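You operate a simulated robot arm through the tools that you are given. There is no shell and no other tool. Be economical: measure what you need, move in short steps, check, and stop when the job is done.

Carry out the task below with a simulated robot arm. There is one attempt and no reset: what you move stays moved.

TASK
Fetch the foam pad and stand it on top of the grey flat tin. Then take the brown scoop on the slatted cover top and put it away on the tool rest. Then put one of the green caps from the grey tray on the small wood bracket. The order counts. Set down upright: foam pad, green cap.

It is judged by the outcome, as a careful person would: the job done as asked, and still so three seconds after it is handed in. It fails if anything else is knocked over, pushed out of place, dropped, spilled or broken. Lids that push on must go on centred and level and be pressed home; caps that screw on are set level and turned clockwise until they are tight.

THE ROBOT
A 7-joint arm with a two-finger parallel gripper on a trunk, on a base that drives. Base frame: it is fixed to the floor where the robot stands at the start and does not move with it; the origin is under the middle of the robot, x ahead of it, y to its left, z up. Readings come in m, degrees, newtons and seconds.
With the tool pointing down near the work surface it reaches from about 0.1 to 0.96 m from the robot's upright axis, wherever it stands. Its first joint turns from -166.0 to 166.0 degrees. Places, roughly: foam pad (5x4x8 cm) [0.9, 0, 0.8]; green cap (5x5x5 cm) [0.4, -2.7, 0.5]; small wood bracket (7x7x3 cm) [-0.7, 0.7, 0.9]; tool rest (14x30 cm) [-0.14, 0.82, 0.92]. Payload 4.4 kg.
The tool frame sits at the grasp point between the pads (the TCP): z along the fingers, y along the line on which they close. The tips reach 0.023 m beyond it. Largest opening 0.094 m; finger width 0.038, thickness 0.01; the body of the gripper, 0.054 by 0.096 m, starts 0.039 m behind the TCP.
Orientation is told as [roll, pitch, yaw] about the base's x, y, z axes, in that order, counted from this pose: with the fingers straight down and closing along the base's y, the tool's x points along the base's -x, its y along +y and its z along -z.

THE INTERFACE
- The arm moves only by the tool send_rows. Its argument "moves" is a list of rows, each a list of 7 numbers: the shift along the tool's x, y, z in mm, then the turn, a rotation vector about the tool's x, y, z in rad, then the closure in counts, from 0 (fully open) to 255 (shut). In form: [[dx, dy, dz, ax, ay, az, fingers], ...]. A call has 1 to 10 rows; each row is the pose to reach, as a shift and turn from the pose commanded when the call began, along the tool's axes at that moment. Each row takes 0.2 s and may step no farther than 0.05 m and 8.6 degrees from the row before; otherwise, or with a gripper value out of range, the whole call is refused. A pose out of reach is approached as far as the arm can. The call stops where the force on the tool passes 40 N (or 10 N more than at its start, if that is more) or the arm is blocked; 0.2 s more then pass. Each finger travels about 0.108 m/s and halts on what it meets, pressing with about 41 N; the grip force reading is that of the motor and also rises with nothing between the fingers. The clock runs only during rows and for 0.2 s after the last one: add rows that repeat a pose to give the fingers time. The reply holds the time, the measured pose of the TCP, the force on the tool along the base axes, the opening and the grip force, in the units named above and with some noise, with the torque about the TCP (base axes, N m) and any sound that the robot's microphone picked up.
- Cameras (640 x 400 px; columns grow to the right, rows downward): "scene" is now at [0.1234, 0.2816, 1.4393]; the picture's right is [0.94, -0.35, 0.00], its down [-0.33, -0.87, -0.36] and it looks along [0.13, 0.34, -0.93] (base axes); focal length 214 px, centre (320, 200). "wrist" rides on the gripper at [0.086, 0.016, -0.074] in the tool frame; the picture's right is [-0.18, 0.98, 0.00], its down [-0.58, -0.11, -0.81] and it looks along [-0.79, -0.15, 0.59] (tool axes); focal length 243 px, centre (320, 200). There is no depth. A picture from a camera that has moved, and an enlarged one, comes with that camera's place and axes in the base frame and with its lens. The place of the scene camera against the robot may be out by one fixed shift of up to 0.018 m in any direction.
- capture(camera): a new picture of that camera. No time passes.
- drive_base(legs): drives the robot by 1 to 6 legs, each [ahead, left, turn to the left] in m, m and degrees, along the robot's own axes; the way and the turn of a leg run together, so that a leg with both is an arc; at most 1.5 m and 180 degrees a leg. The arm and the cameras ride along, it lands a little off, and it stops where it bumps. It gives what a move gives.
- turn_head(pan, tilt): turns the head with the scene camera to pan (to the left, within 120 degrees either way) and tilt (down, from -29 to 69), counted from straight ahead of the robot. It gives what a move gives.
- zoom(camera, box): a new picture of the part [left, top, right, bottom] of that camera's present view, enlarged. No time passes.
- sign_off(): hands the job in; it is judged then, once.

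Go step by step. Nothing tells you exact positions but the pictures and the camera data: compare them with the known pose of the tool, close in by small moves and look again before you grip or let go. The budget is 165 turns and 108 pictures, counting those below and the enlarged ones. Unless the task says otherwise, let go and move clear before handing in, and close with one line.

The tools are called as name(argument=value, ...) on one line, values as JSON. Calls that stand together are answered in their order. send_rows: Moves the arm, as the interface text tells. Its arguments: {"type":"object","properties":{"moves":{"type":"array","items":{"type":"array","items":{"type":"number"}}}},"required":["moves"]} The other tools are called the same way: drive_base (legs) drives the base; turn_head (pan, tilt) turns the head that bears the scene camera; capture (camera) takes a picture; zoom (camera, box) takes an enlarged picture of a part of a camera's view; sign_off () hands the job in.

At the start:

```text
t: 0.0
eef_pos: [0.4903, 0.4035, 1.1404]
tcp_rot: [-0.1, 0.0, 0.0]
wrist_force: [0.0, -0.3, -0.5]
ft_torque: [-0.01, -0.03, -0.03]
gripper_width: 0.0937
finger_force: 0.0
robot x, y, heading: [-0.0012, -0.0039, -0.0]
head pan, tilt: [69.3, 68.8]
```

scene: 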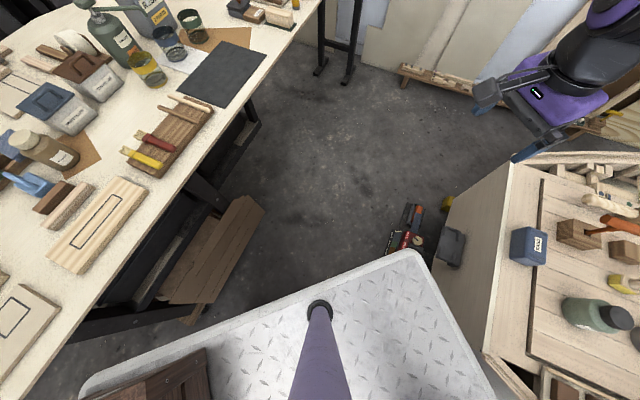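
wrist: 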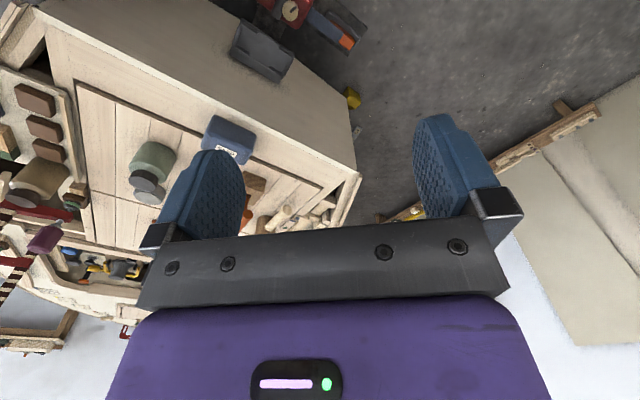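

The scene view shows a bench on the left and a slatted cabinet ahead. I'll look around with the head to find each object.

turn_head(pan=0, tilt=45)

capture(camera="scene")

turn_head(pan=100, tilt=45)

capture(camera="scene")

turn_head(pan=-85, tilt=25)

capture(camera="scene")

```text
t: 1.4
eef_pos: [0.4905, 0.4031, 1.1409]
tcp_rot: [0.0, 0.0, 0.1]
wrist_force: [0.3, -0.3, 0.2]
ft_torque: [0.0, 0.0, -0.03]
gripper_width: 0.0942
finger_force: 0.1
robot x, y, heading: [-0.0003, 0.0009, 0.1]
head pan, tilt: [0.0, 45.0]
```

```text
105 pictures are left
camera scene: at [0.185, 0.2293, 1.4681], right [0.0, -1.0, 0.0], down [-0.71, 0.0, -0.71], along [0.71, 0.0, -0.71], focal length 214 px, centre (320, 200)
```

scene: 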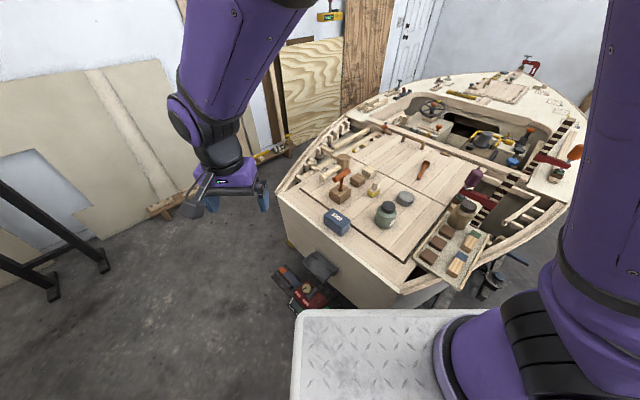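

```text
t: 3.2
eef_pos: [0.4899, 0.4029, 1.1411]
tcp_rot: [-0.1, 0.0, -0.1]
wrist_force: [-0.7, -0.3, 0.0]
ft_torque: [0.01, 0.02, 0.01]
gripper_width: 0.0941
finger_force: 0.0
robot x, y, heading: [-0.0023, -0.0009, 0.2]
head pan, tilt: [100.0, 45.0]
```

```text
104 pictures are left
camera scene: at [0.0896, 0.3093, 1.4682], right [0.98, 0.17, 0.0], down [0.12, -0.7, -0.71], along [-0.12, 0.7, -0.71], focal length 214 px, centre (320, 200)
```

scene: 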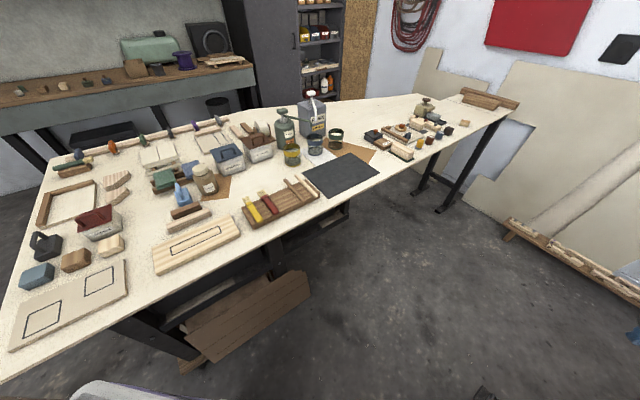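

```text
t: 5.9
eef_pos: [0.4893, 0.4036, 1.1416]
tcp_rot: [0.1, -0.2, 0.0]
wrist_force: [0.1, 0.4, -0.4]
ft_torque: [0.0, 0.03, 0.02]
gripper_width: 0.0941
finger_force: 0.1
robot x, y, heading: [-0.0006, -0.0013, -0.0]
head pan, tilt: [-85.0, 25.0]
```

```text
103 pictures are left
camera scene: at [0.1118, 0.1375, 1.4987], right [-1.0, -0.09, 0.0], down [-0.04, 0.42, -0.91], along [0.08, -0.9, -0.42], focal length 214 px, centre (320, 200)
```

scene: 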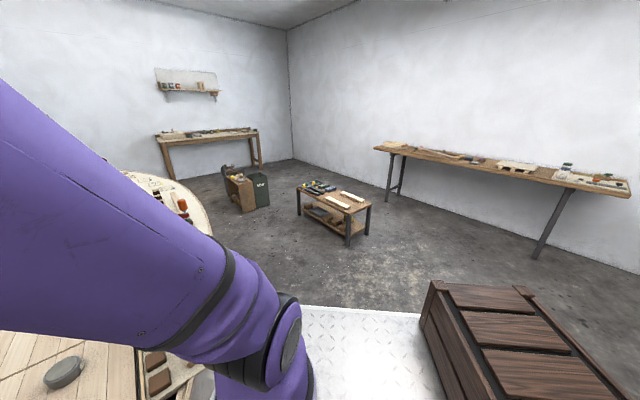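

The boat deck ahead holds the foam pad and probably the tin. I'll look at it enlarged.

turn_head(pan=0, tilt=45)

zoom(camera="scene", box=[270, 120, 500, 264])

zoom(camera="scene", box=[380, 60, 600, 200])

turn_head(pan=100, tilt=45)

zoom(camera="scene", box=[0, 130, 240, 280])

zoom(camera="scene", box=[130, 90, 370, 240])

```text
t: 7.5
eef_pos: [0.491, 0.403, 1.1408]
tcp_rot: [0.0, 0.0, -0.1]
wrist_force: [-0.2, -0.9, -0.3]
ft_torque: [0.0, 0.0, 0.0]
gripper_width: 0.0941
finger_force: 0.1
robot x, y, heading: [-0.0014, 0.0009, -0.1]
head pan, tilt: [0.0, 45.0]
```

```text
2.78 times, centred on (385, 192) of scene
camera zoom: at [0.185, 0.2292, 1.4682], right [0.0, -1.0, 0.0], down [-0.71, 0.0, -0.71], along [0.71, 0.0, -0.71], focal length 596 px, centre (139, 222)
```

zoom: 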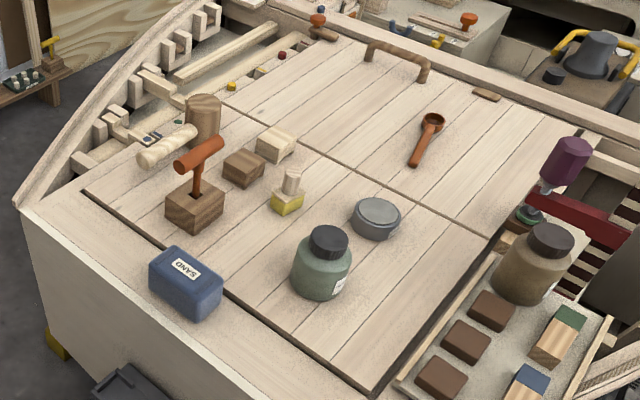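

```text
2.86 times, centred on (490, 130) of scene
camera zoom: at [0.185, 0.2292, 1.4682], right [0.0, -1.0, 0.0], down [-0.71, 0.0, -0.71], along [0.71, 0.0, -0.71], focal length 613 px, centre (-166, 400)
```

zoom: 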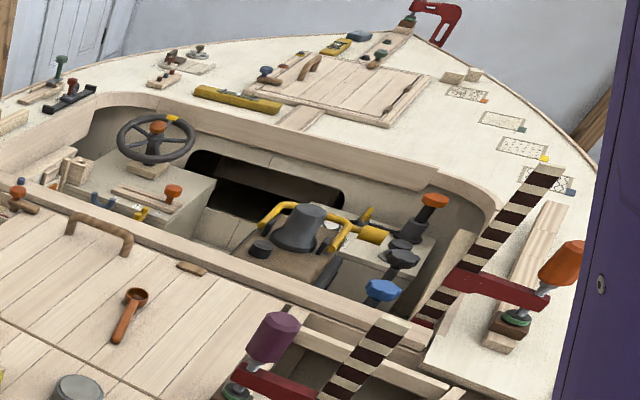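

```text
t: 9.3
eef_pos: [0.4911, 0.4031, 1.1404]
tcp_rot: [0.0, 0.0, -0.1]
wrist_force: [-0.1, -0.4, -0.1]
ft_torque: [0.0, -0.05, 0.0]
gripper_width: 0.0942
finger_force: 0.1
robot x, y, heading: [-0.0018, -0.0015, 0.0]
head pan, tilt: [100.0, 45.0]
```

```text
2.67 times, centred on (120, 205) of scene
camera zoom: at [0.0896, 0.3093, 1.4682], right [0.98, 0.17, 0.0], down [0.12, -0.7, -0.71], along [-0.12, 0.7, -0.71], focal length 572 px, centre (853, 187)
```

zoom: 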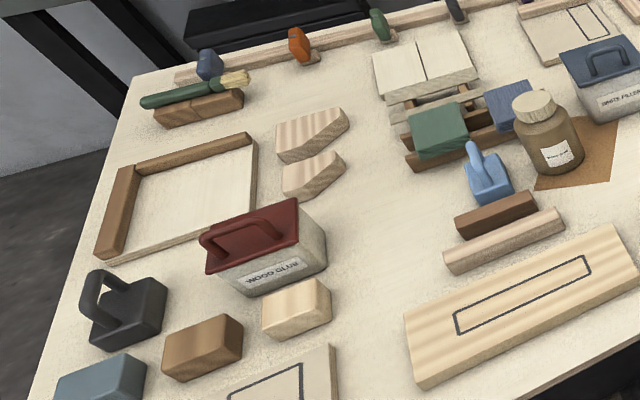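

```text
2.67 times, centred on (250, 165) of scene
camera zoom: at [0.0896, 0.3093, 1.4682], right [0.98, 0.17, 0.0], down [0.12, -0.7, -0.71], along [-0.12, 0.7, -0.71], focal length 572 px, centre (507, 293)
```

zoom: 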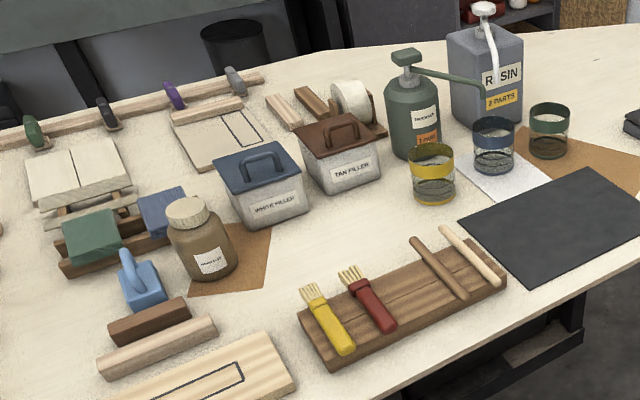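

The yellow block with a wooden handle fits the foam pad's size and place. The grey tin is right of it, the brown scoop is behind, and the tool rest is the brush board on the bench. I'll bring the arm over the deck for a wrist look.

send_rows(moves=[[-23, -40, 14, 0, 0, 0, 0], [-46, -80, 28, 0, 0, 0, 0], [-69, -120, 42, 0, 0, 0, 0], [-92, -160, 56, 0, 0, 0, 0], [-115, -200, 70, 0, 0, 0, 0], [-138, -240, 84, 0, 0, 0, 0], [-161, -280, 98, 0, 0, 0, 0], [-184, -320, 112, 0, 0, 0, 0], [-207, -360, 126, 0, 0, 0, 0], [-230, -400, 140, 0, 0, 0, 0]])

capture(camera="wrist")

turn_head(pan=0, tilt=45)

capture(camera="scene")

```text
t: 11.5
eef_pos: [0.721, 0.0035, 1.0012]
tcp_rot: [0.0, 0.2, -0.1]
wrist_force: [-1.6, -0.3, 0.6]
ft_torque: [-0.04, -0.01, 0.01]
gripper_width: 0.0939
finger_force: 0.1
robot x, y, heading: [0.0014, -0.0022, -0.1]
head pan, tilt: [100.0, 45.0]
```

```text
98 pictures are left
camera wrist: at [0.634, 0.0199, 1.0756], right [0.18, 0.98, 0.0], down [0.58, -0.11, 0.81], along [0.79, -0.15, -0.59], focal length 243 px, centre (320, 200)
```

wrist: 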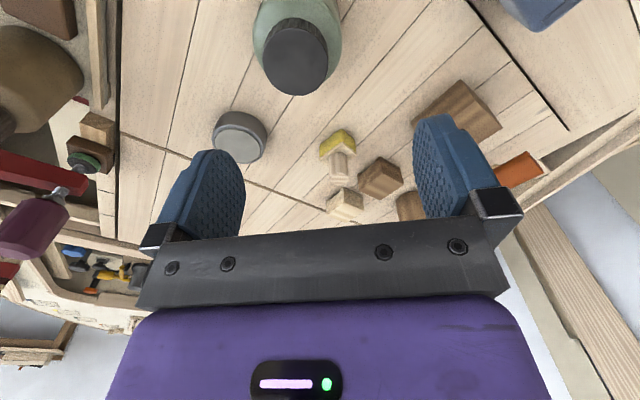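

```text
t: 13.2
eef_pos: [0.7208, 0.0034, 1.0023]
tcp_rot: [0.0, 0.0, 0.1]
wrist_force: [-0.5, 0.5, -0.1]
ft_torque: [0.03, 0.01, 0.01]
gripper_width: 0.0939
finger_force: 0.0
robot x, y, heading: [0.0018, 0.0024, 0.1]
head pan, tilt: [0.0, 45.0]
```

```text
97 pictures are left
camera scene: at [0.185, 0.2292, 1.4682], right [0.0, -1.0, 0.0], down [-0.71, 0.0, -0.71], along [0.71, 0.0, -0.71], focal length 214 px, centre (320, 200)
```

scene: 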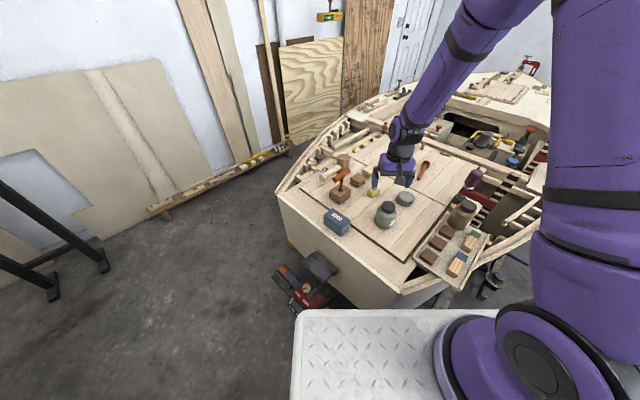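

The wrist view is upside down (image down is up in the world). I'll enlarge the pad and tin.

zoom(camera="wrist", box=[200, 90, 420, 228])

zoom(camera="scene", box=[350, 150, 430, 220])

```text
2.90 times, centred on (310, 159) of wrist
camera zoom: at [0.634, 0.0195, 1.0757], right [0.18, 0.98, 0.0], down [0.58, -0.11, 0.81], along [0.79, -0.15, -0.59], focal length 703 px, centre (349, 319)
```

zoom: 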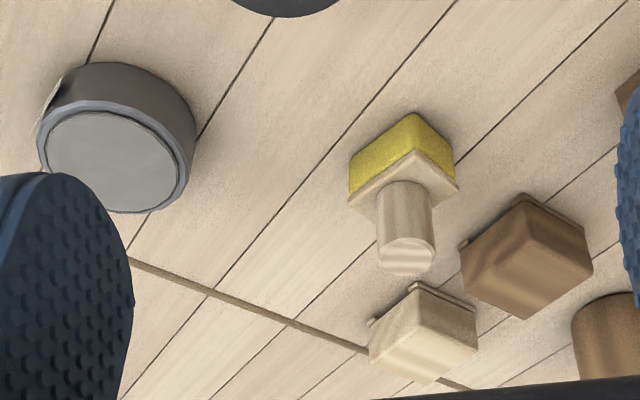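

```text
5.71 times, centred on (390, 185) of scene
camera zoom: at [0.185, 0.2292, 1.4682], right [0.0, -1.0, 0.0], down [-0.71, 0.0, -0.71], along [0.71, 0.0, -0.71], focal length 1226 px, centre (-80, 286)
```

zoom: 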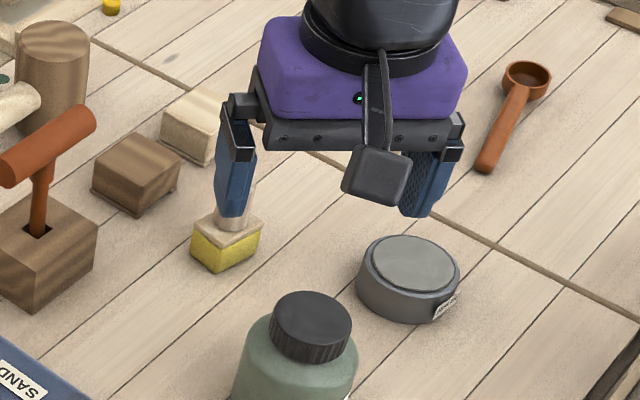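

The pad has a round wooden stub on top that the gripper can take. I'll shift for a second view to triangulate, staying high because the green jar is below the tool.

send_rows(moves=[[-40, 0, 0, 0, 0, 0, 0], [-80, 0, 5, 0, 0, 0, 0], [-110, 0, 20, 0, 0, 0, 0], [-110, 0, 20, 0, 0, 0, 0]])

capture(camera="wrist")

zoom(camera="wrist", box=[200, 40, 420, 178])

```text
t: 14.2
eef_pos: [0.8304, 0.005, 0.9843]
tcp_rot: [0.1, 0.1, 0.0]
wrist_force: [0.3, -0.2, 0.1]
ft_torque: [0.0, 0.0, -0.01]
gripper_width: 0.0943
finger_force: 0.1
robot x, y, heading: [-0.0017, 0.0013, 0.3]
head pan, tilt: [0.0, 45.0]
```

```text
94 pictures are left
camera wrist: at [0.7434, 0.0202, 1.0576], right [0.18, 0.98, 0.0], down [0.58, -0.11, 0.81], along [0.79, -0.15, -0.59], focal length 243 px, centre (320, 200)
```

wrist: 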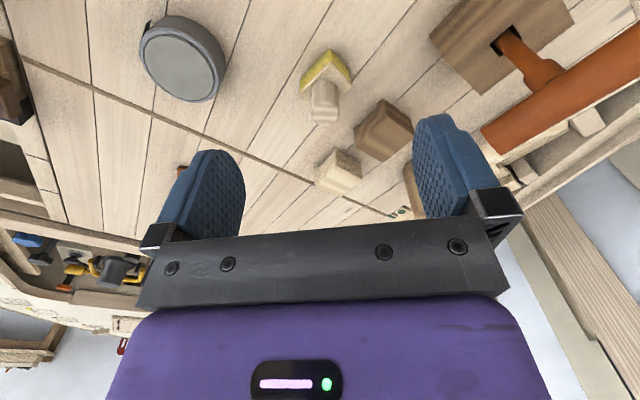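

```text
2.90 times, centred on (310, 109) of wrist
camera zoom: at [0.7434, 0.0202, 1.0576], right [0.18, 0.98, 0.0], down [0.58, -0.11, 0.81], along [0.79, -0.15, -0.59], focal length 703 px, centre (349, 464)
```

zoom: 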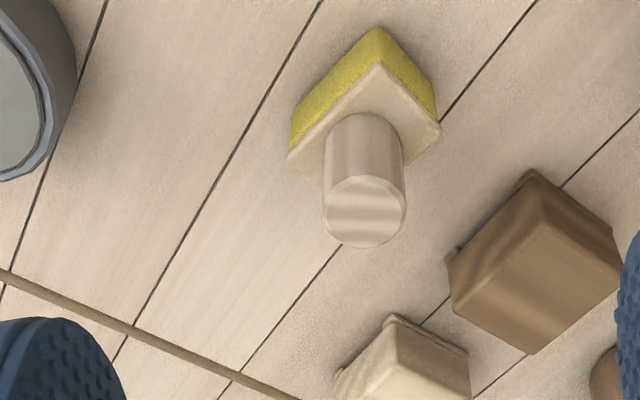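

Triangulated: handle top about (0.867, 0.001, 0.871), tin lid centre about (0.822, -0.122, 0.833). I'll go above the pad with fingers partly closed and check.

send_rows(moves=[[-20, -2, 0, 0, 0, 0, 80], [-37, -4, 0, 0, 0, 0, 80], [-37, -4, 40, 0, 0, 0, 80], [-37, -4, 75, 0, 0, 0, 80], [-37, -4, 75, 0, 0, 0, 80]])

capture(camera="wrist")

zoom(camera="scene", box=[350, 150, 430, 220])

```text
t: 15.4
eef_pos: [0.866, 0.0004, 0.9079]
tcp_rot: [0.1, 0.1, 0.0]
wrist_force: [-1.4, 0.1, -0.2]
ft_torque: [0.0, 0.01, -0.02]
gripper_width: 0.0645
finger_force: 0.1
robot x, y, heading: [0.0014, 0.0009, 0.1]
head pan, tilt: [0.0, 45.0]
```

```text
92 pictures are left
camera wrist: at [0.7788, 0.0158, 0.9803], right [0.18, 0.98, 0.0], down [0.58, -0.11, 0.81], along [0.79, -0.15, -0.59], focal length 243 px, centre (320, 200)
```

wrist: 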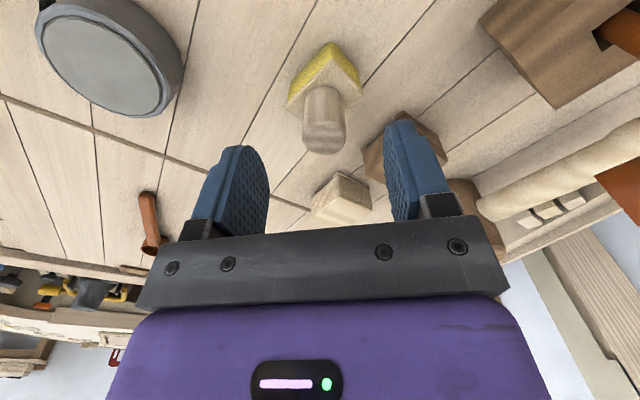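

```text
5.71 times, centred on (390, 185) of scene
camera zoom: at [0.1849, 0.2292, 1.4682], right [0.0, -1.0, 0.0], down [-0.71, 0.0, -0.71], along [0.71, 0.0, -0.71], focal length 1226 px, centre (-80, 286)
```

zoom: 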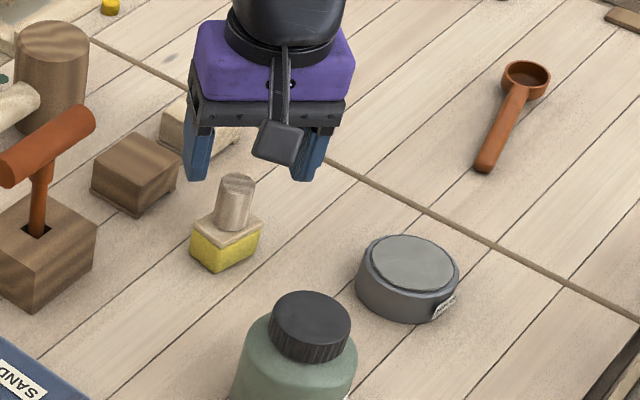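

The wrist view puts the handle nearly under the TCP. I'll descend so the tips just straddle the handle, then check.

send_rows(moves=[[0, 0, 22, 0, 0, 0, 80], [0, 0, 22, 0, 0, 0, 80]])

capture(camera="wrist")

zoom(camera="scene", box=[350, 160, 400, 210])

```text
t: 16.0
eef_pos: [0.8657, -0.0001, 0.8845]
tcp_rot: [0.0, 0.0, 0.0]
wrist_force: [0.3, 0.3, 0.0]
ft_torque: [0.01, 0.0, 0.01]
gripper_width: 0.0646
finger_force: 0.0
robot x, y, heading: [-0.0025, 0.0056, -0.2]
head pan, tilt: [0.0, 45.0]
```

```text
90 pictures are left
camera wrist: at [0.7786, 0.0156, 0.9581], right [0.18, 0.98, 0.0], down [0.58, -0.11, 0.81], along [0.79, -0.15, -0.59], focal length 243 px, centre (320, 200)
```

wrist: 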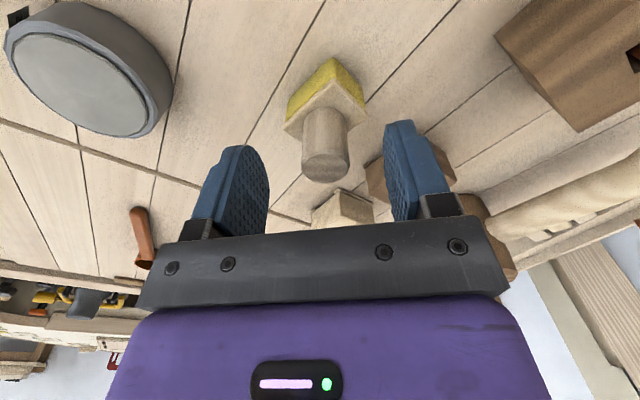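

```text
8.00 times, centred on (375, 185) of scene
camera zoom: at [0.185, 0.2292, 1.4682], right [0.0, -1.0, 0.0], down [-0.71, 0.0, -0.71], along [0.71, 0.0, -0.71], focal length 1716 px, centre (-120, 320)
```

zoom: 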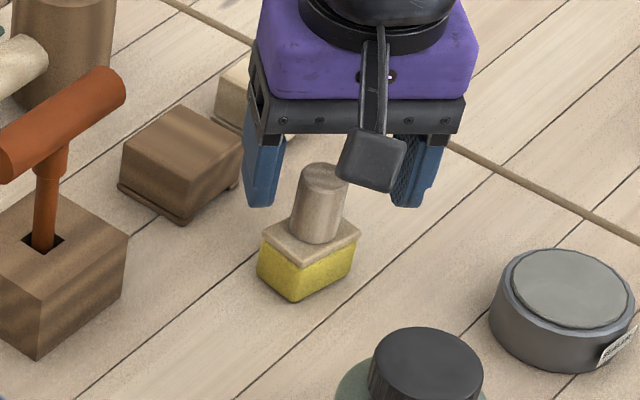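

Aligned within about 2 mm. I'll descend so the tips stay just above the pad's plate, then close.

send_rows(moves=[[0, 2, 12, 0, 0, 0, 80], [0, 2, 24, 0, 0, 0, 80], [0, 2, 24, 0, 0, 0, 150], [0, 2, 24, 0, 0, 0, 220], [0, 2, 24, 0, 0, 0, 240], [0, 2, 24, 0, 0, 0, 240]])

capture(camera="wrist")

```text
t: 17.4
eef_pos: [0.8678, 0.0012, 0.8601]
tcp_rot: [0.0, 0.0, 0.0]
wrist_force: [0.6, -0.3, 0.3]
ft_torque: [0.04, 0.04, 0.02]
gripper_width: 0.0243
finger_force: 40.8
robot x, y, heading: [0.0005, 0.0005, -0.0]
head pan, tilt: [0.0, 45.0]
```

```text
88 pictures are left
camera wrist: at [0.7808, 0.0168, 0.933], right [0.18, 0.98, 0.0], down [0.58, -0.11, 0.81], along [0.79, -0.15, -0.59], focal length 243 px, centre (320, 200)
```

wrist: 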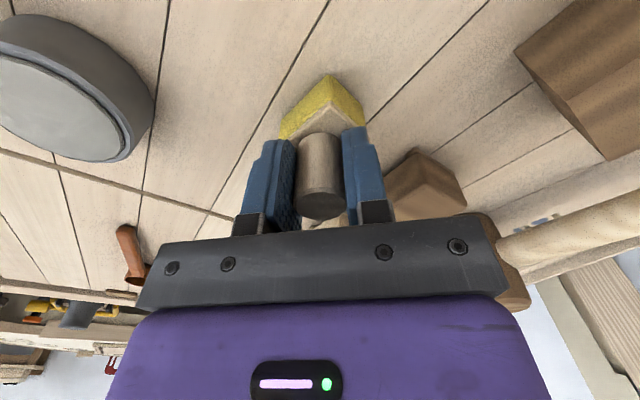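

Gripped at 24 mm. Lifting and moving above the tin.

send_rows(moves=[[0, 0, -40, 0, 0, 0, 240], [0, 0, -85, 0, 0, 0, 240], [15, -40, -85, 0, 0, 0, 240], [30, -80, -85, 0, 0, 0, 240], [46, -123, -85, 0, 0, 0, 240], [46, -123, -85, 0, 0, 0, 240]])

capture(camera="wrist")

zoom(camera="scene", box=[370, 150, 450, 220])

```text
t: 18.8
eef_pos: [0.8197, -0.1269, 0.9451]
tcp_rot: [0.1, 0.1, 0.0]
wrist_force: [0.6, 0.2, -0.2]
ft_torque: [-0.04, 0.01, -0.03]
gripper_width: 0.0244
finger_force: 41.2
robot x, y, heading: [-0.0036, -0.0019, 0.1]
head pan, tilt: [0.0, 45.0]
```

```text
87 pictures are left
camera wrist: at [0.7329, -0.1106, 1.0188], right [0.18, 0.98, 0.0], down [0.58, -0.11, 0.81], along [0.79, -0.15, -0.59], focal length 243 px, centre (320, 200)
```

wrist: 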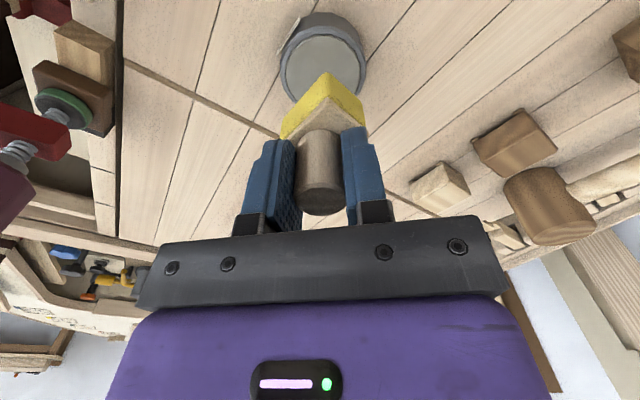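

```text
5.71 times, centred on (410, 185) of scene
camera zoom: at [0.1851, 0.2292, 1.4682], right [0.0, -1.0, 0.0], down [-0.71, 0.0, -0.71], along [0.71, 0.0, -0.71], focal length 1226 px, centre (-194, 286)
```

zoom: 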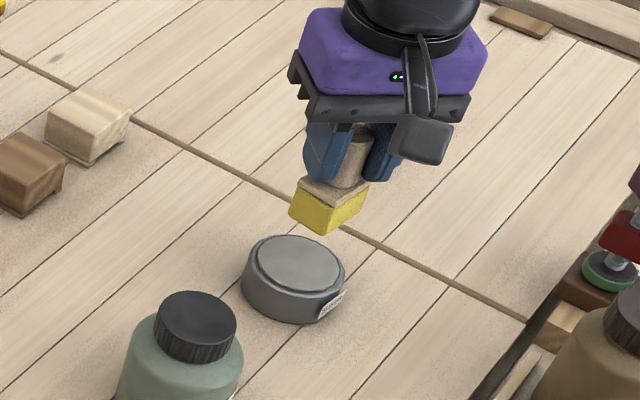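

I'll lower partway and compare pad and lid again.

send_rows(moves=[[2, 2, 15, 0, 0, 0, 240], [2, 2, 28, 0, 0, 0, 240], [2, 2, 28, 0, 0, 0, 240]])

zoom(camera="wrist", box=[240, 0, 400, 100])

zoom(camera="scene", box=[380, 165, 430, 215])

```text
t: 19.6
eef_pos: [0.8167, -0.1233, 0.9172]
tcp_rot: [-0.1, 0.0, 0.0]
wrist_force: [0.0, 0.0, -0.7]
ft_torque: [-0.03, -0.04, -0.01]
gripper_width: 0.0244
finger_force: 41.2
robot x, y, heading: [0.0038, 0.0018, -0.2]
head pan, tilt: [0.0, 45.0]
```

```text
4.00 times, centred on (320, 50) of wrist
camera zoom: at [0.7312, -0.1066, 0.9902], right [0.18, 0.98, 0.0], down [0.58, -0.11, 0.81], along [0.79, -0.15, -0.59], focal length 970 px, centre (320, 800)
```

zoom: 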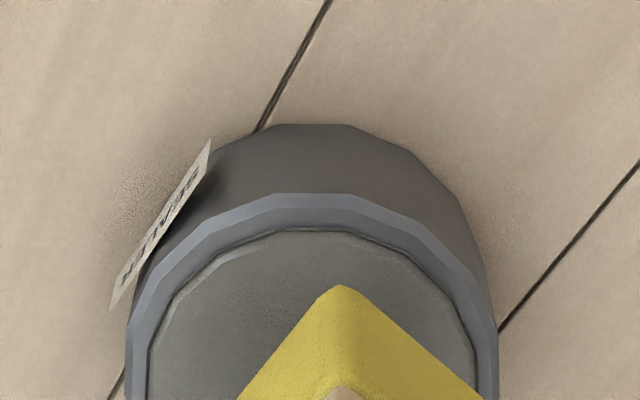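

```text
8.00 times, centred on (405, 190) of scene
camera zoom: at [0.185, 0.2292, 1.4682], right [0.0, -1.0, 0.0], down [-0.71, 0.0, -0.71], along [0.71, 0.0, -0.71], focal length 1716 px, centre (-360, 280)
```

zoom: 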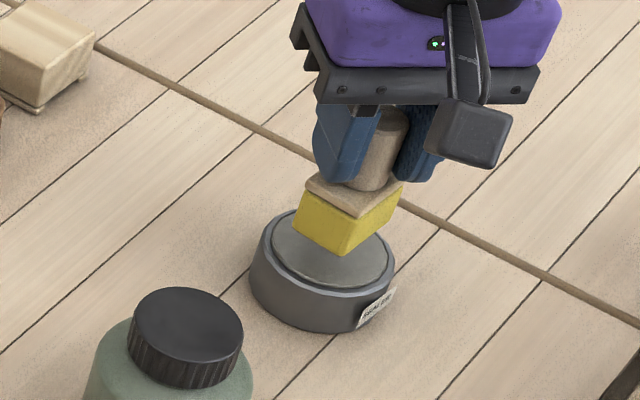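

send_rows(moves=[[0, 0, 5, 0, 0, 0, 240], [0, 0, 9, 0, 0, 0, 240], [0, 0, 9, 0, 0, 0, 240]])

zoom(camera="wrist", box=[240, 0, 400, 100])

zoom(camera="scene", box=[385, 170, 425, 210])

```text
t: 20.4
eef_pos: [0.8187, -0.1213, 0.9084]
tcp_rot: [0.0, 0.0, 0.0]
wrist_force: [-0.7, 0.4, -1.0]
ft_torque: [0.03, 0.01, -0.04]
gripper_width: 0.0245
finger_force: 40.9
robot x, y, heading: [0.0004, -0.0012, 0.3]
head pan, tilt: [0.0, 45.0]
```

```text
4.00 times, centred on (320, 50) of wrist
camera zoom: at [0.7325, -0.1057, 0.9815], right [0.18, 0.98, 0.0], down [0.58, -0.11, 0.81], along [0.79, -0.15, -0.59], focal length 970 px, centre (320, 800)
```

zoom: 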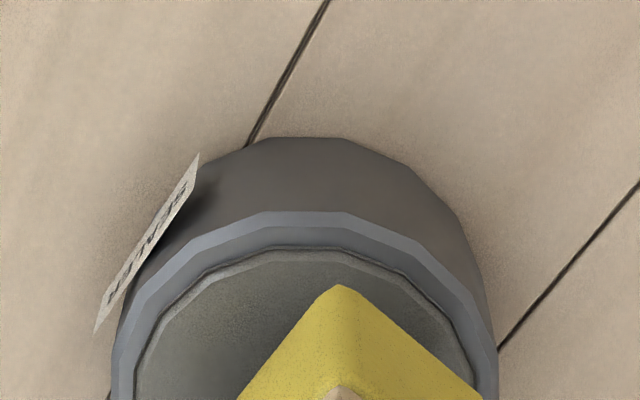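

```text
10.00 times, centred on (405, 190) of scene
camera zoom: at [0.1851, 0.2292, 1.4682], right [0.0, -1.0, 0.0], down [-0.71, 0.0, -0.71], along [0.71, 0.0, -0.71], focal length 2145 px, centre (-530, 300)
```

zoom: 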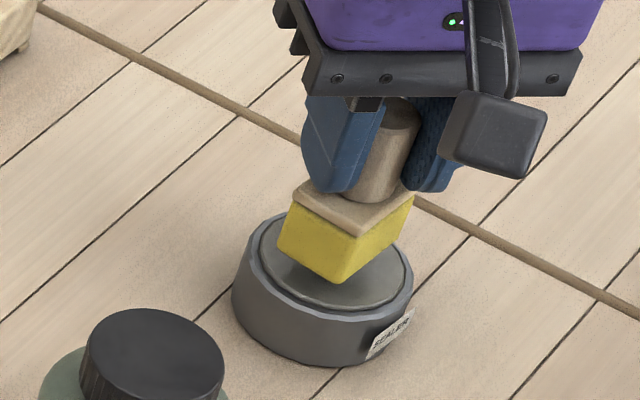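

Pad and lid line up well. Lowering in small steps until contact.

send_rows(moves=[[0, 0, 2, 0, 0, 0, 240], [0, 0, 4, 0, 0, 0, 240], [0, 0, 6, 0, 0, 0, 240], [0, 0, 6, 0, 0, 0, 240]])

zoom(camera="scene", box=[385, 170, 425, 210])

```text
t: 21.4
eef_pos: [0.8196, -0.121, 0.9031]
tcp_rot: [0.0, 0.0, -0.1]
wrist_force: [0.8, 0.6, -0.4]
ft_torque: [-0.01, 0.02, 0.0]
gripper_width: 0.0247
finger_force: 40.9
robot x, y, heading: [-0.0021, -0.0003, 0.0]
head pan, tilt: [0.0, 45.0]
```

```text
10.00 times, centred on (405, 190) of scene
camera zoom: at [0.1851, 0.2292, 1.4682], right [0.0, -1.0, 0.0], down [-0.71, 0.0, -0.71], along [0.71, 0.0, -0.71], focal length 2145 px, centre (-530, 300)
```

zoom: 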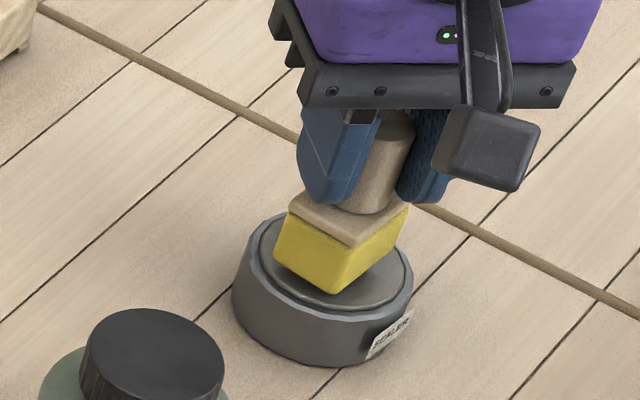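

send_rows(moves=[[0, 0, 2, 0, 0, 0, 240], [0, 0, 4, 0, 0, 0, 240], [0, 0, 4, 0, 0, 0, 240]])

send_rows(moves=[[0, 0, 1, 0, 0, 0, 240], [0, 0, 2, 0, 0, 0, 240], [0, 0, 2, 0, 0, 0, 240]])

zoom(camera="scene", box=[385, 170, 425, 210])

zoom(camera="wrist", box=[240, 0, 400, 100])

```text
t: 22.2
eef_pos: [0.8187, -0.1207, 0.8987]
tcp_rot: [0.0, -0.1, 0.0]
wrist_force: [-0.5, 0.6, -0.7]
ft_torque: [0.01, 0.02, 0.02]
gripper_width: 0.0244
finger_force: 41.1
robot x, y, heading: [-0.0016, 0.0007, -0.3]
head pan, tilt: [0.0, 45.0]
```

```text
t: 23.0
eef_pos: [0.8187, -0.12, 0.8966]
tcp_rot: [0.1, 0.0, -0.1]
wrist_force: [-0.1, 0.2, -1.0]
ft_torque: [0.0, 0.02, 0.02]
gripper_width: 0.0244
finger_force: 40.9
robot x, y, heading: [-0.0022, -0.0016, -0.4]
head pan, tilt: [0.0, 45.0]
```

```text
10.00 times, centred on (405, 190) of scene
camera zoom: at [0.1851, 0.2292, 1.4682], right [0.0, -1.0, 0.0], down [-0.71, 0.0, -0.71], along [0.71, 0.0, -0.71], focal length 2145 px, centre (-530, 300)
```

zoom: 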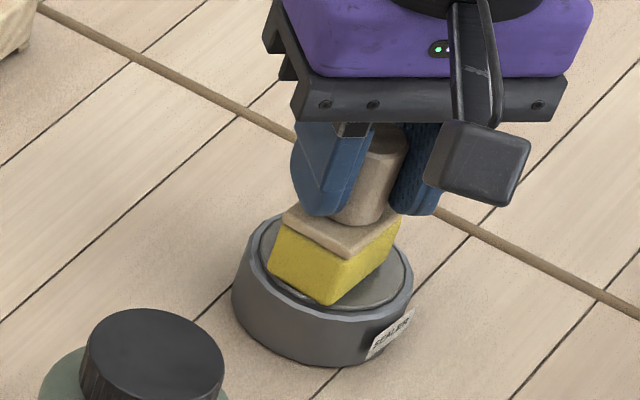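

```text
4.00 times, centred on (320, 50) of wrist
camera zoom: at [0.7327, -0.1048, 0.969], right [0.18, 0.98, 0.0], down [0.58, -0.11, 0.81], along [0.79, -0.15, -0.59], focal length 970 px, centre (320, 800)
```

zoom: 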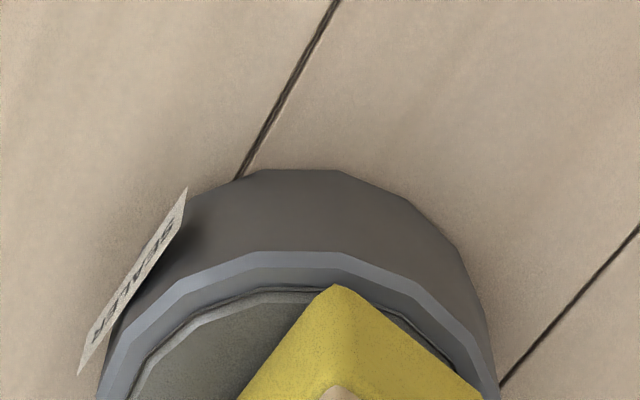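

Slight correction toward -y, then continue down.

send_rows(moves=[[0, -3, 0, 0, 0, 0, 240], [0, -3, 2, 0, 0, 0, 240], [0, -3, 3, 0, 0, 0, 240], [0, -3, 3, 0, 0, 0, 240]])

send_rows(moves=[[0, 0, 1, 0, 0, 0, 240], [0, 0, 2, 0, 0, 0, 240], [0, 0, 2, 0, 0, 0, 240]])

zoom(camera="scene", box=[385, 170, 425, 210])

```text
t: 24.0
eef_pos: [0.8194, -0.124, 0.894]
tcp_rot: [0.1, -0.2, 0.0]
wrist_force: [-1.7, 0.1, 32.2]
ft_torque: [-0.01, -0.17, -0.13]
gripper_width: 0.0243
finger_force: 41.1
robot x, y, heading: [0.0025, -0.0015, -0.1]
head pan, tilt: [0.0, 45.0]
```

```text
t: 24.8
eef_pos: [0.82, -0.1235, 0.892]
tcp_rot: [0.0, -0.1, -0.1]
wrist_force: [1.4, -3.7, 35.7]
ft_torque: [-0.19, -0.24, -0.02]
gripper_width: 0.0241
finger_force: 41.0
robot x, y, heading: [0.0025, -0.0028, 0.2]
head pan, tilt: [0.0, 45.0]
```

```text
10.00 times, centred on (405, 190) of scene
camera zoom: at [0.1838, 0.2292, 1.4683], right [0.0, -1.0, 0.0], down [-0.71, 0.0, -0.71], along [0.71, 0.0, -0.71], focal length 2145 px, centre (-530, 300)
```

zoom: 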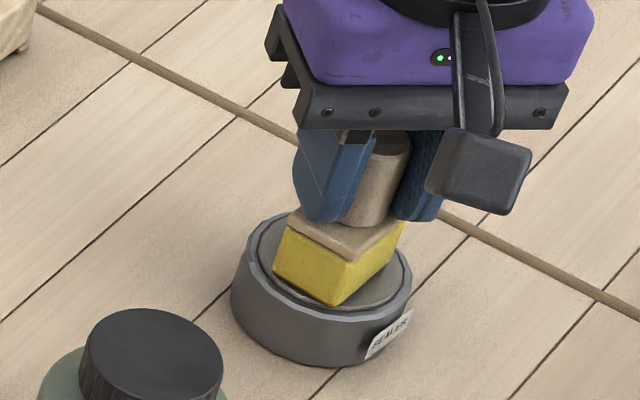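

Contact made with about 33 N and the pad is centred on the lid. I'll ease the preload, open, and lift straight up.

send_rows(moves=[[0, 0, -2, 0, 0, 0, 240], [0, 0, -2, 0, 0, 0, 200], [0, 0, -2, 0, 0, 0, 130], [0, 0, -2, 0, 0, 0, 80], [0, 0, -2, 0, 0, 0, 80], [0, 0, -30, 0, 0, 0, 80], [0, 0, -75, 0, 0, 0, 80], [0, 0, -110, 0, 0, 0, 80]])

zoom(camera="scene", box=[350, 140, 450, 220])

capture(camera="wrist")

```text
t: 26.6
eef_pos: [0.8185, -0.1229, 0.9969]
tcp_rot: [0.0, 0.1, -0.1]
wrist_force: [1.0, -0.7, 0.7]
ft_torque: [-0.03, 0.01, 0.02]
gripper_width: 0.0641
finger_force: 0.0
robot x, y, heading: [-0.0017, 0.0004, -0.0]
head pan, tilt: [0.0, 45.0]
```

```text
5.00 times, centred on (400, 180) of scene
camera zoom: at [0.1856, 0.2291, 1.4681], right [0.0, -1.0, 0.0], down [-0.71, 0.0, -0.71], along [0.71, 0.0, -0.71], focal length 1072 px, centre (-80, 300)
```

zoom: 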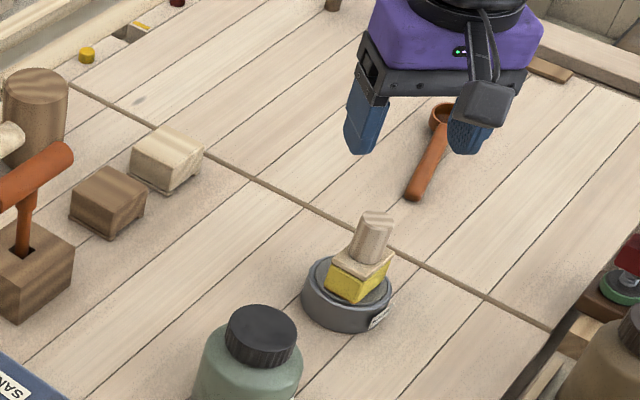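

```text
76 pictures are left
camera wrist: at [0.7317, -0.1066, 1.0714], right [0.18, 0.98, 0.0], down [0.58, -0.11, 0.81], along [0.79, -0.15, -0.59], focal length 243 px, centre (320, 200)
```

wrist: 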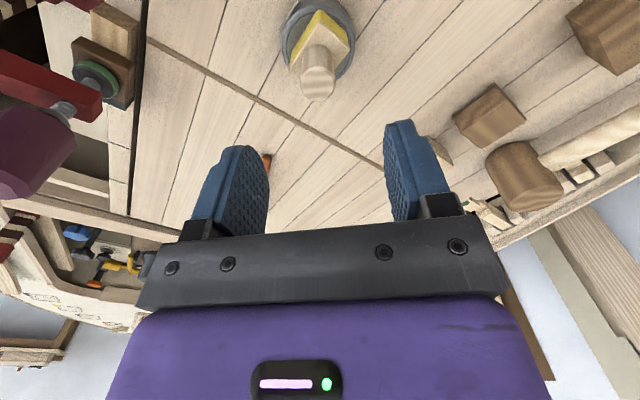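

The pad stands on the tin. The scoop is beyond reach from here, so I'll check clearance between the robot's plate and the boat.

turn_head(pan=0, tilt=69)

capture(camera="scene")

turn_head(pan=-45, tilt=50)

capture(camera="scene")

```text
t: 27.5
eef_pos: [0.8178, -0.123, 0.9984]
tcp_rot: [0.1, 0.0, 0.0]
wrist_force: [0.0, -0.1, -0.3]
ft_torque: [0.02, 0.02, 0.01]
gripper_width: 0.0645
finger_force: 0.0
robot x, y, heading: [0.0, 0.0019, -0.0]
head pan, tilt: [0.0, 68.8]
```

```text
75 pictures are left
camera scene: at [0.1597, 0.2292, 1.4393], right [0.0, -1.0, 0.0], down [-0.93, 0.0, -0.36], along [0.36, 0.0, -0.93], focal length 214 px, centre (320, 200)
```

scene: 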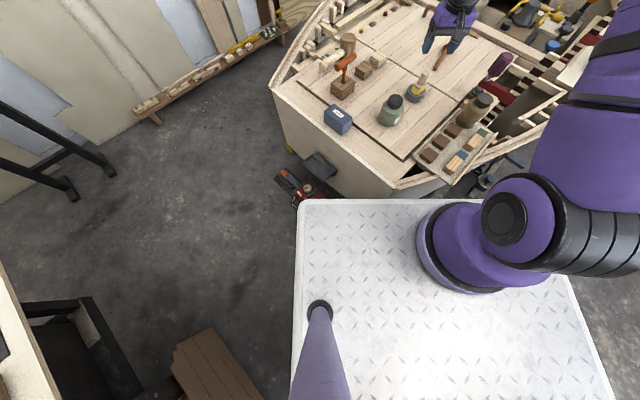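

```text
t: 28.6
eef_pos: [0.819, -0.1224, 0.9976]
tcp_rot: [0.0, -0.1, 0.0]
wrist_force: [-0.9, -0.9, 0.2]
ft_torque: [-0.03, 0.02, -0.02]
gripper_width: 0.0647
finger_force: 0.1
robot x, y, heading: [-0.0008, 0.0009, 0.2]
head pan, tilt: [-45.0, 50.0]
```

```text
74 pictures are left
camera scene: at [0.1582, 0.1748, 1.4612], right [-0.71, -0.71, 0.0], down [-0.54, 0.54, -0.64], along [0.45, -0.45, -0.77], focal length 214 px, centre (320, 200)
```

scene: 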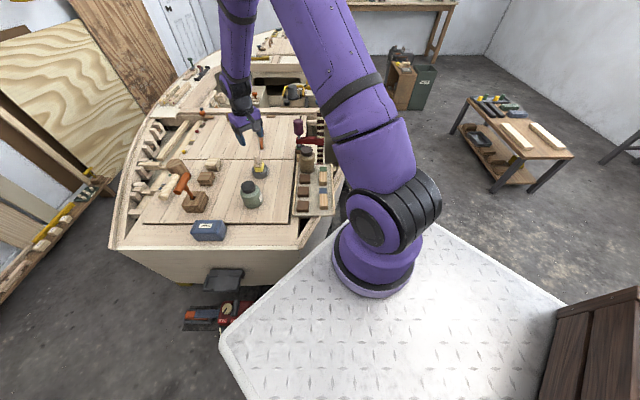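

The arm's shoulder sits at the front right of the plate, so the scoop may be reachable after all. I'll move toward it and look.

send_rows(moves=[[-35, -38, 0, 0, 0, 0, 80], [-70, -76, 0, 0, 0, 0, 80], [-105, -114, 0, 0, 0, 0, 80], [-131, -138, 0, 0, 0, 0, 80], [-131, -138, 0, 0, 0, 0, 80]])

capture(camera="wrist")

```text
refused: row 1 steps farther than a row can; nothing moved
```

```text
73 pictures are left
camera wrist: at [0.7316, -0.1065, 1.0715], right [0.18, 0.98, 0.0], down [0.58, -0.11, 0.81], along [0.79, -0.15, -0.59], focal length 243 px, centre (320, 200)
```

wrist: 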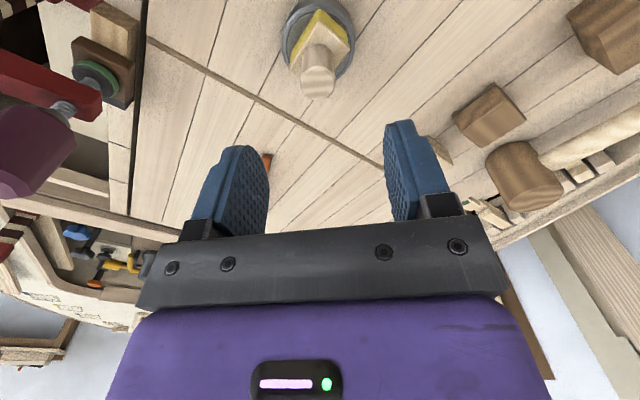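

send_rows(moves=[[-30, -30, 0, 0, 0, 0, 80], [-60, -60, 0, 0, 0, 0, 80], [-90, -90, 0, 0, 0, 0, 80], [-110, -120, 0, 0, 0, 0, 80], [-110, -120, 0, 0, 0, 0, 80]])

capture(camera="wrist")

```text
t: 29.8
eef_pos: [0.9274, -0.2414, 0.999]
tcp_rot: [0.1, 0.1, 0.0]
wrist_force: [-0.6, -0.1, -0.2]
ft_torque: [-0.02, 0.02, -0.01]
gripper_width: 0.0645
finger_force: 0.1
robot x, y, heading: [-0.0, -0.0015, -0.1]
head pan, tilt: [-45.0, 50.0]
```

```text
72 pictures are left
camera wrist: at [0.8398, -0.2256, 1.0725], right [0.18, 0.98, 0.0], down [0.58, -0.11, 0.81], along [0.79, -0.15, -0.59], focal length 243 px, centre (320, 200)
```

wrist: 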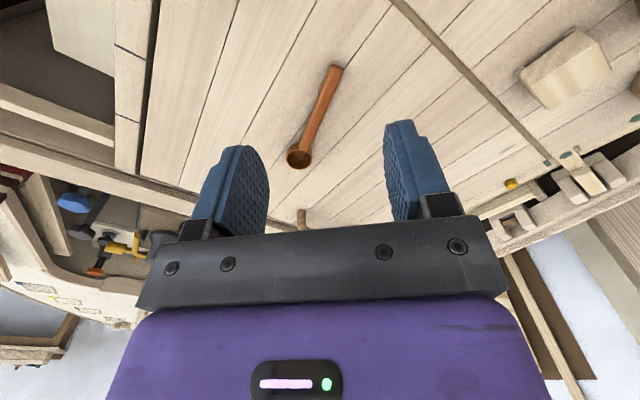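

The scoop lies from (0.969, -0.232) to its bowl at (1.077, -0.302). I'll turn the tool about -33° and come above the handle.

send_rows(moves=[[-20, -4, 10, 0, 0, 0.14, 80], [-40, -9, 20, 0, 0, 0.28, 80], [-60, -13, 40, 0, 0, 0.42, 80], [-81, -17, 70, 0, 0, 0.56, 80], [-81, -17, 100, 0, 0, 0.576, 80], [-81, -17, 100, 0, 0, 0.576, 80]])

capture(camera="wrist")

```text
t: 31.2
eef_pos: [1.0087, -0.2589, 0.8994]
tcp_rot: [0.0, 0.0, -33.0]
wrist_force: [-0.5, 0.0, 0.0]
ft_torque: [0.02, -0.05, 0.01]
gripper_width: 0.0646
finger_force: 0.0
robot x, y, heading: [0.0014, 0.0011, -0.0]
head pan, tilt: [-45.0, 50.0]
```

```text
71 pictures are left
camera wrist: at [0.9449, -0.1992, 0.9734], right [0.69, 0.72, 0.0], down [0.43, -0.41, 0.81], along [0.58, -0.56, -0.59], focal length 243 px, centre (320, 200)
```

wrist: 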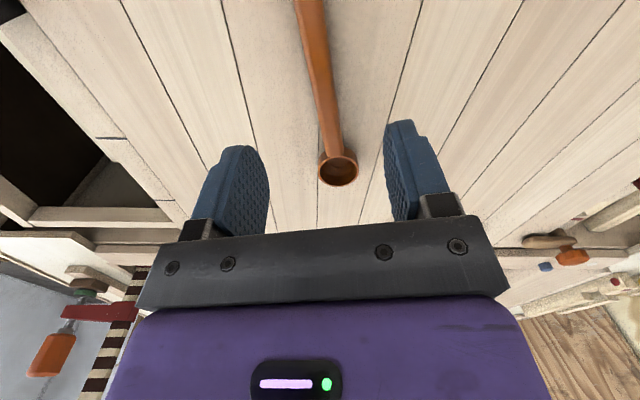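

Aligned over the handle. Descending carefully to near the deck.

send_rows(moves=[[0, 0, 25, 0, 0, 0, 80], [0, 0, 50, 0, 0, 0, 80], [0, 0, 65, 0, 0, 0, 80], [0, 0, 68, 0, 0, 0, 80], [0, 0, 70, 0, 0, 0, 80], [0, 0, 72, 0, 0, 0, 80], [0, 0, 74, 0, 0, 0, 80], [0, 0, 76, 0, 0, 0, 80], [0, 0, 76, 0, 0, 0, 80]])

capture(camera="wrist")

```text
t: 33.2
eef_pos: [1.01, -0.2602, 0.8234]
tcp_rot: [0.0, 0.1, -33.0]
wrist_force: [-0.3, -0.9, 0.7]
ft_torque: [-0.01, -0.01, -0.01]
gripper_width: 0.0644
finger_force: 0.2
robot x, y, heading: [0.0001, 0.0012, 0.0]
head pan, tilt: [-45.0, 50.0]
```

```text
70 pictures are left
camera wrist: at [0.9471, -0.1999, 0.8976], right [0.69, 0.72, 0.0], down [0.43, -0.41, 0.81], along [0.58, -0.56, -0.59], focal length 243 px, centre (320, 200)
```

wrist: 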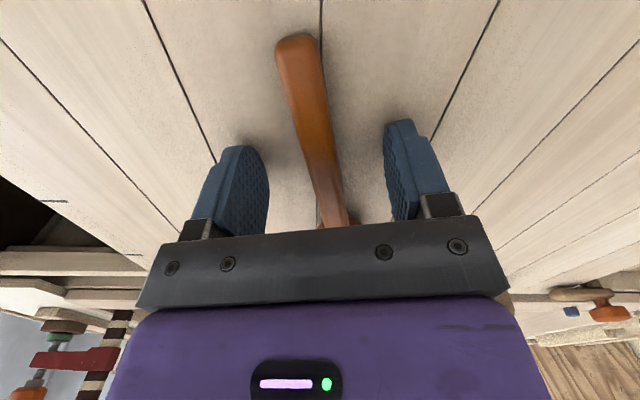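

send_rows(moves=[[0, 0, 2, 0, 0, 0, 80], [0, 0, 4, 0, 0, 0, 80], [0, 0, 4, 0, 0, 0, 80]])

```text
t: 34.0
eef_pos: [1.0105, -0.2593, 0.823]
tcp_rot: [0.1, -0.1, -33.1]
wrist_force: [-2.7, 1.4, 23.7]
ft_torque: [-0.42, 0.89, -0.14]
gripper_width: 0.0647
finger_force: 0.3
robot x, y, heading: [-0.0012, -0.0004, -0.3]
head pan, tilt: [-45.0, 50.0]
```

The tips touch the deck (deck about z = 0.80). I'll ease up slightly and close on the handle.

send_rows(moves=[[0, 0, -5, 0, 0, 0, 80], [0, 0, -5, 0, 0, 0, 150], [0, 0, -5, 0, 0, 0, 210], [0, 0, -5, 0, 0, 0, 245], [0, 0, -5, 0, 0, 0, 245], [0, 0, -5, 0, 0, 0, 245], [0, 0, -30, 0, 0, 0, 245], [0, 0, -60, 0, 0, 0, 245]])

capture(camera="wrist")

```text
t: 35.8
eef_pos: [1.0104, -0.26, 0.879]
tcp_rot: [0.0, 0.1, -33.0]
wrist_force: [0.1, -0.6, -0.4]
ft_torque: [0.01, 0.0, 0.01]
gripper_width: 0.015
finger_force: 40.9
robot x, y, heading: [-0.0001, -0.0008, 0.1]
head pan, tilt: [-45.0, 50.0]
```

```text
69 pictures are left
camera wrist: at [0.9473, -0.1994, 0.9529], right [0.69, 0.72, 0.0], down [0.43, -0.41, 0.81], along [0.58, -0.56, -0.59], focal length 243 px, centre (320, 200)
```

wrist: 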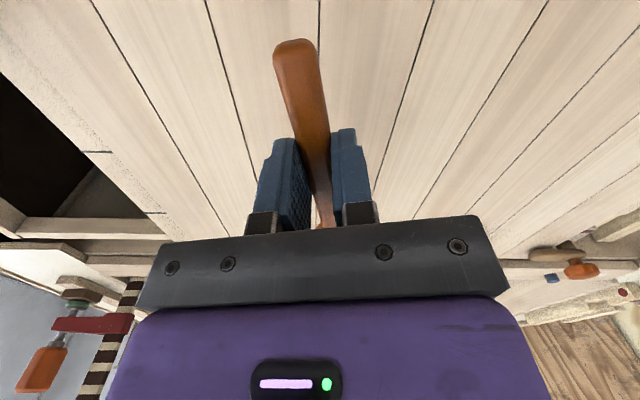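

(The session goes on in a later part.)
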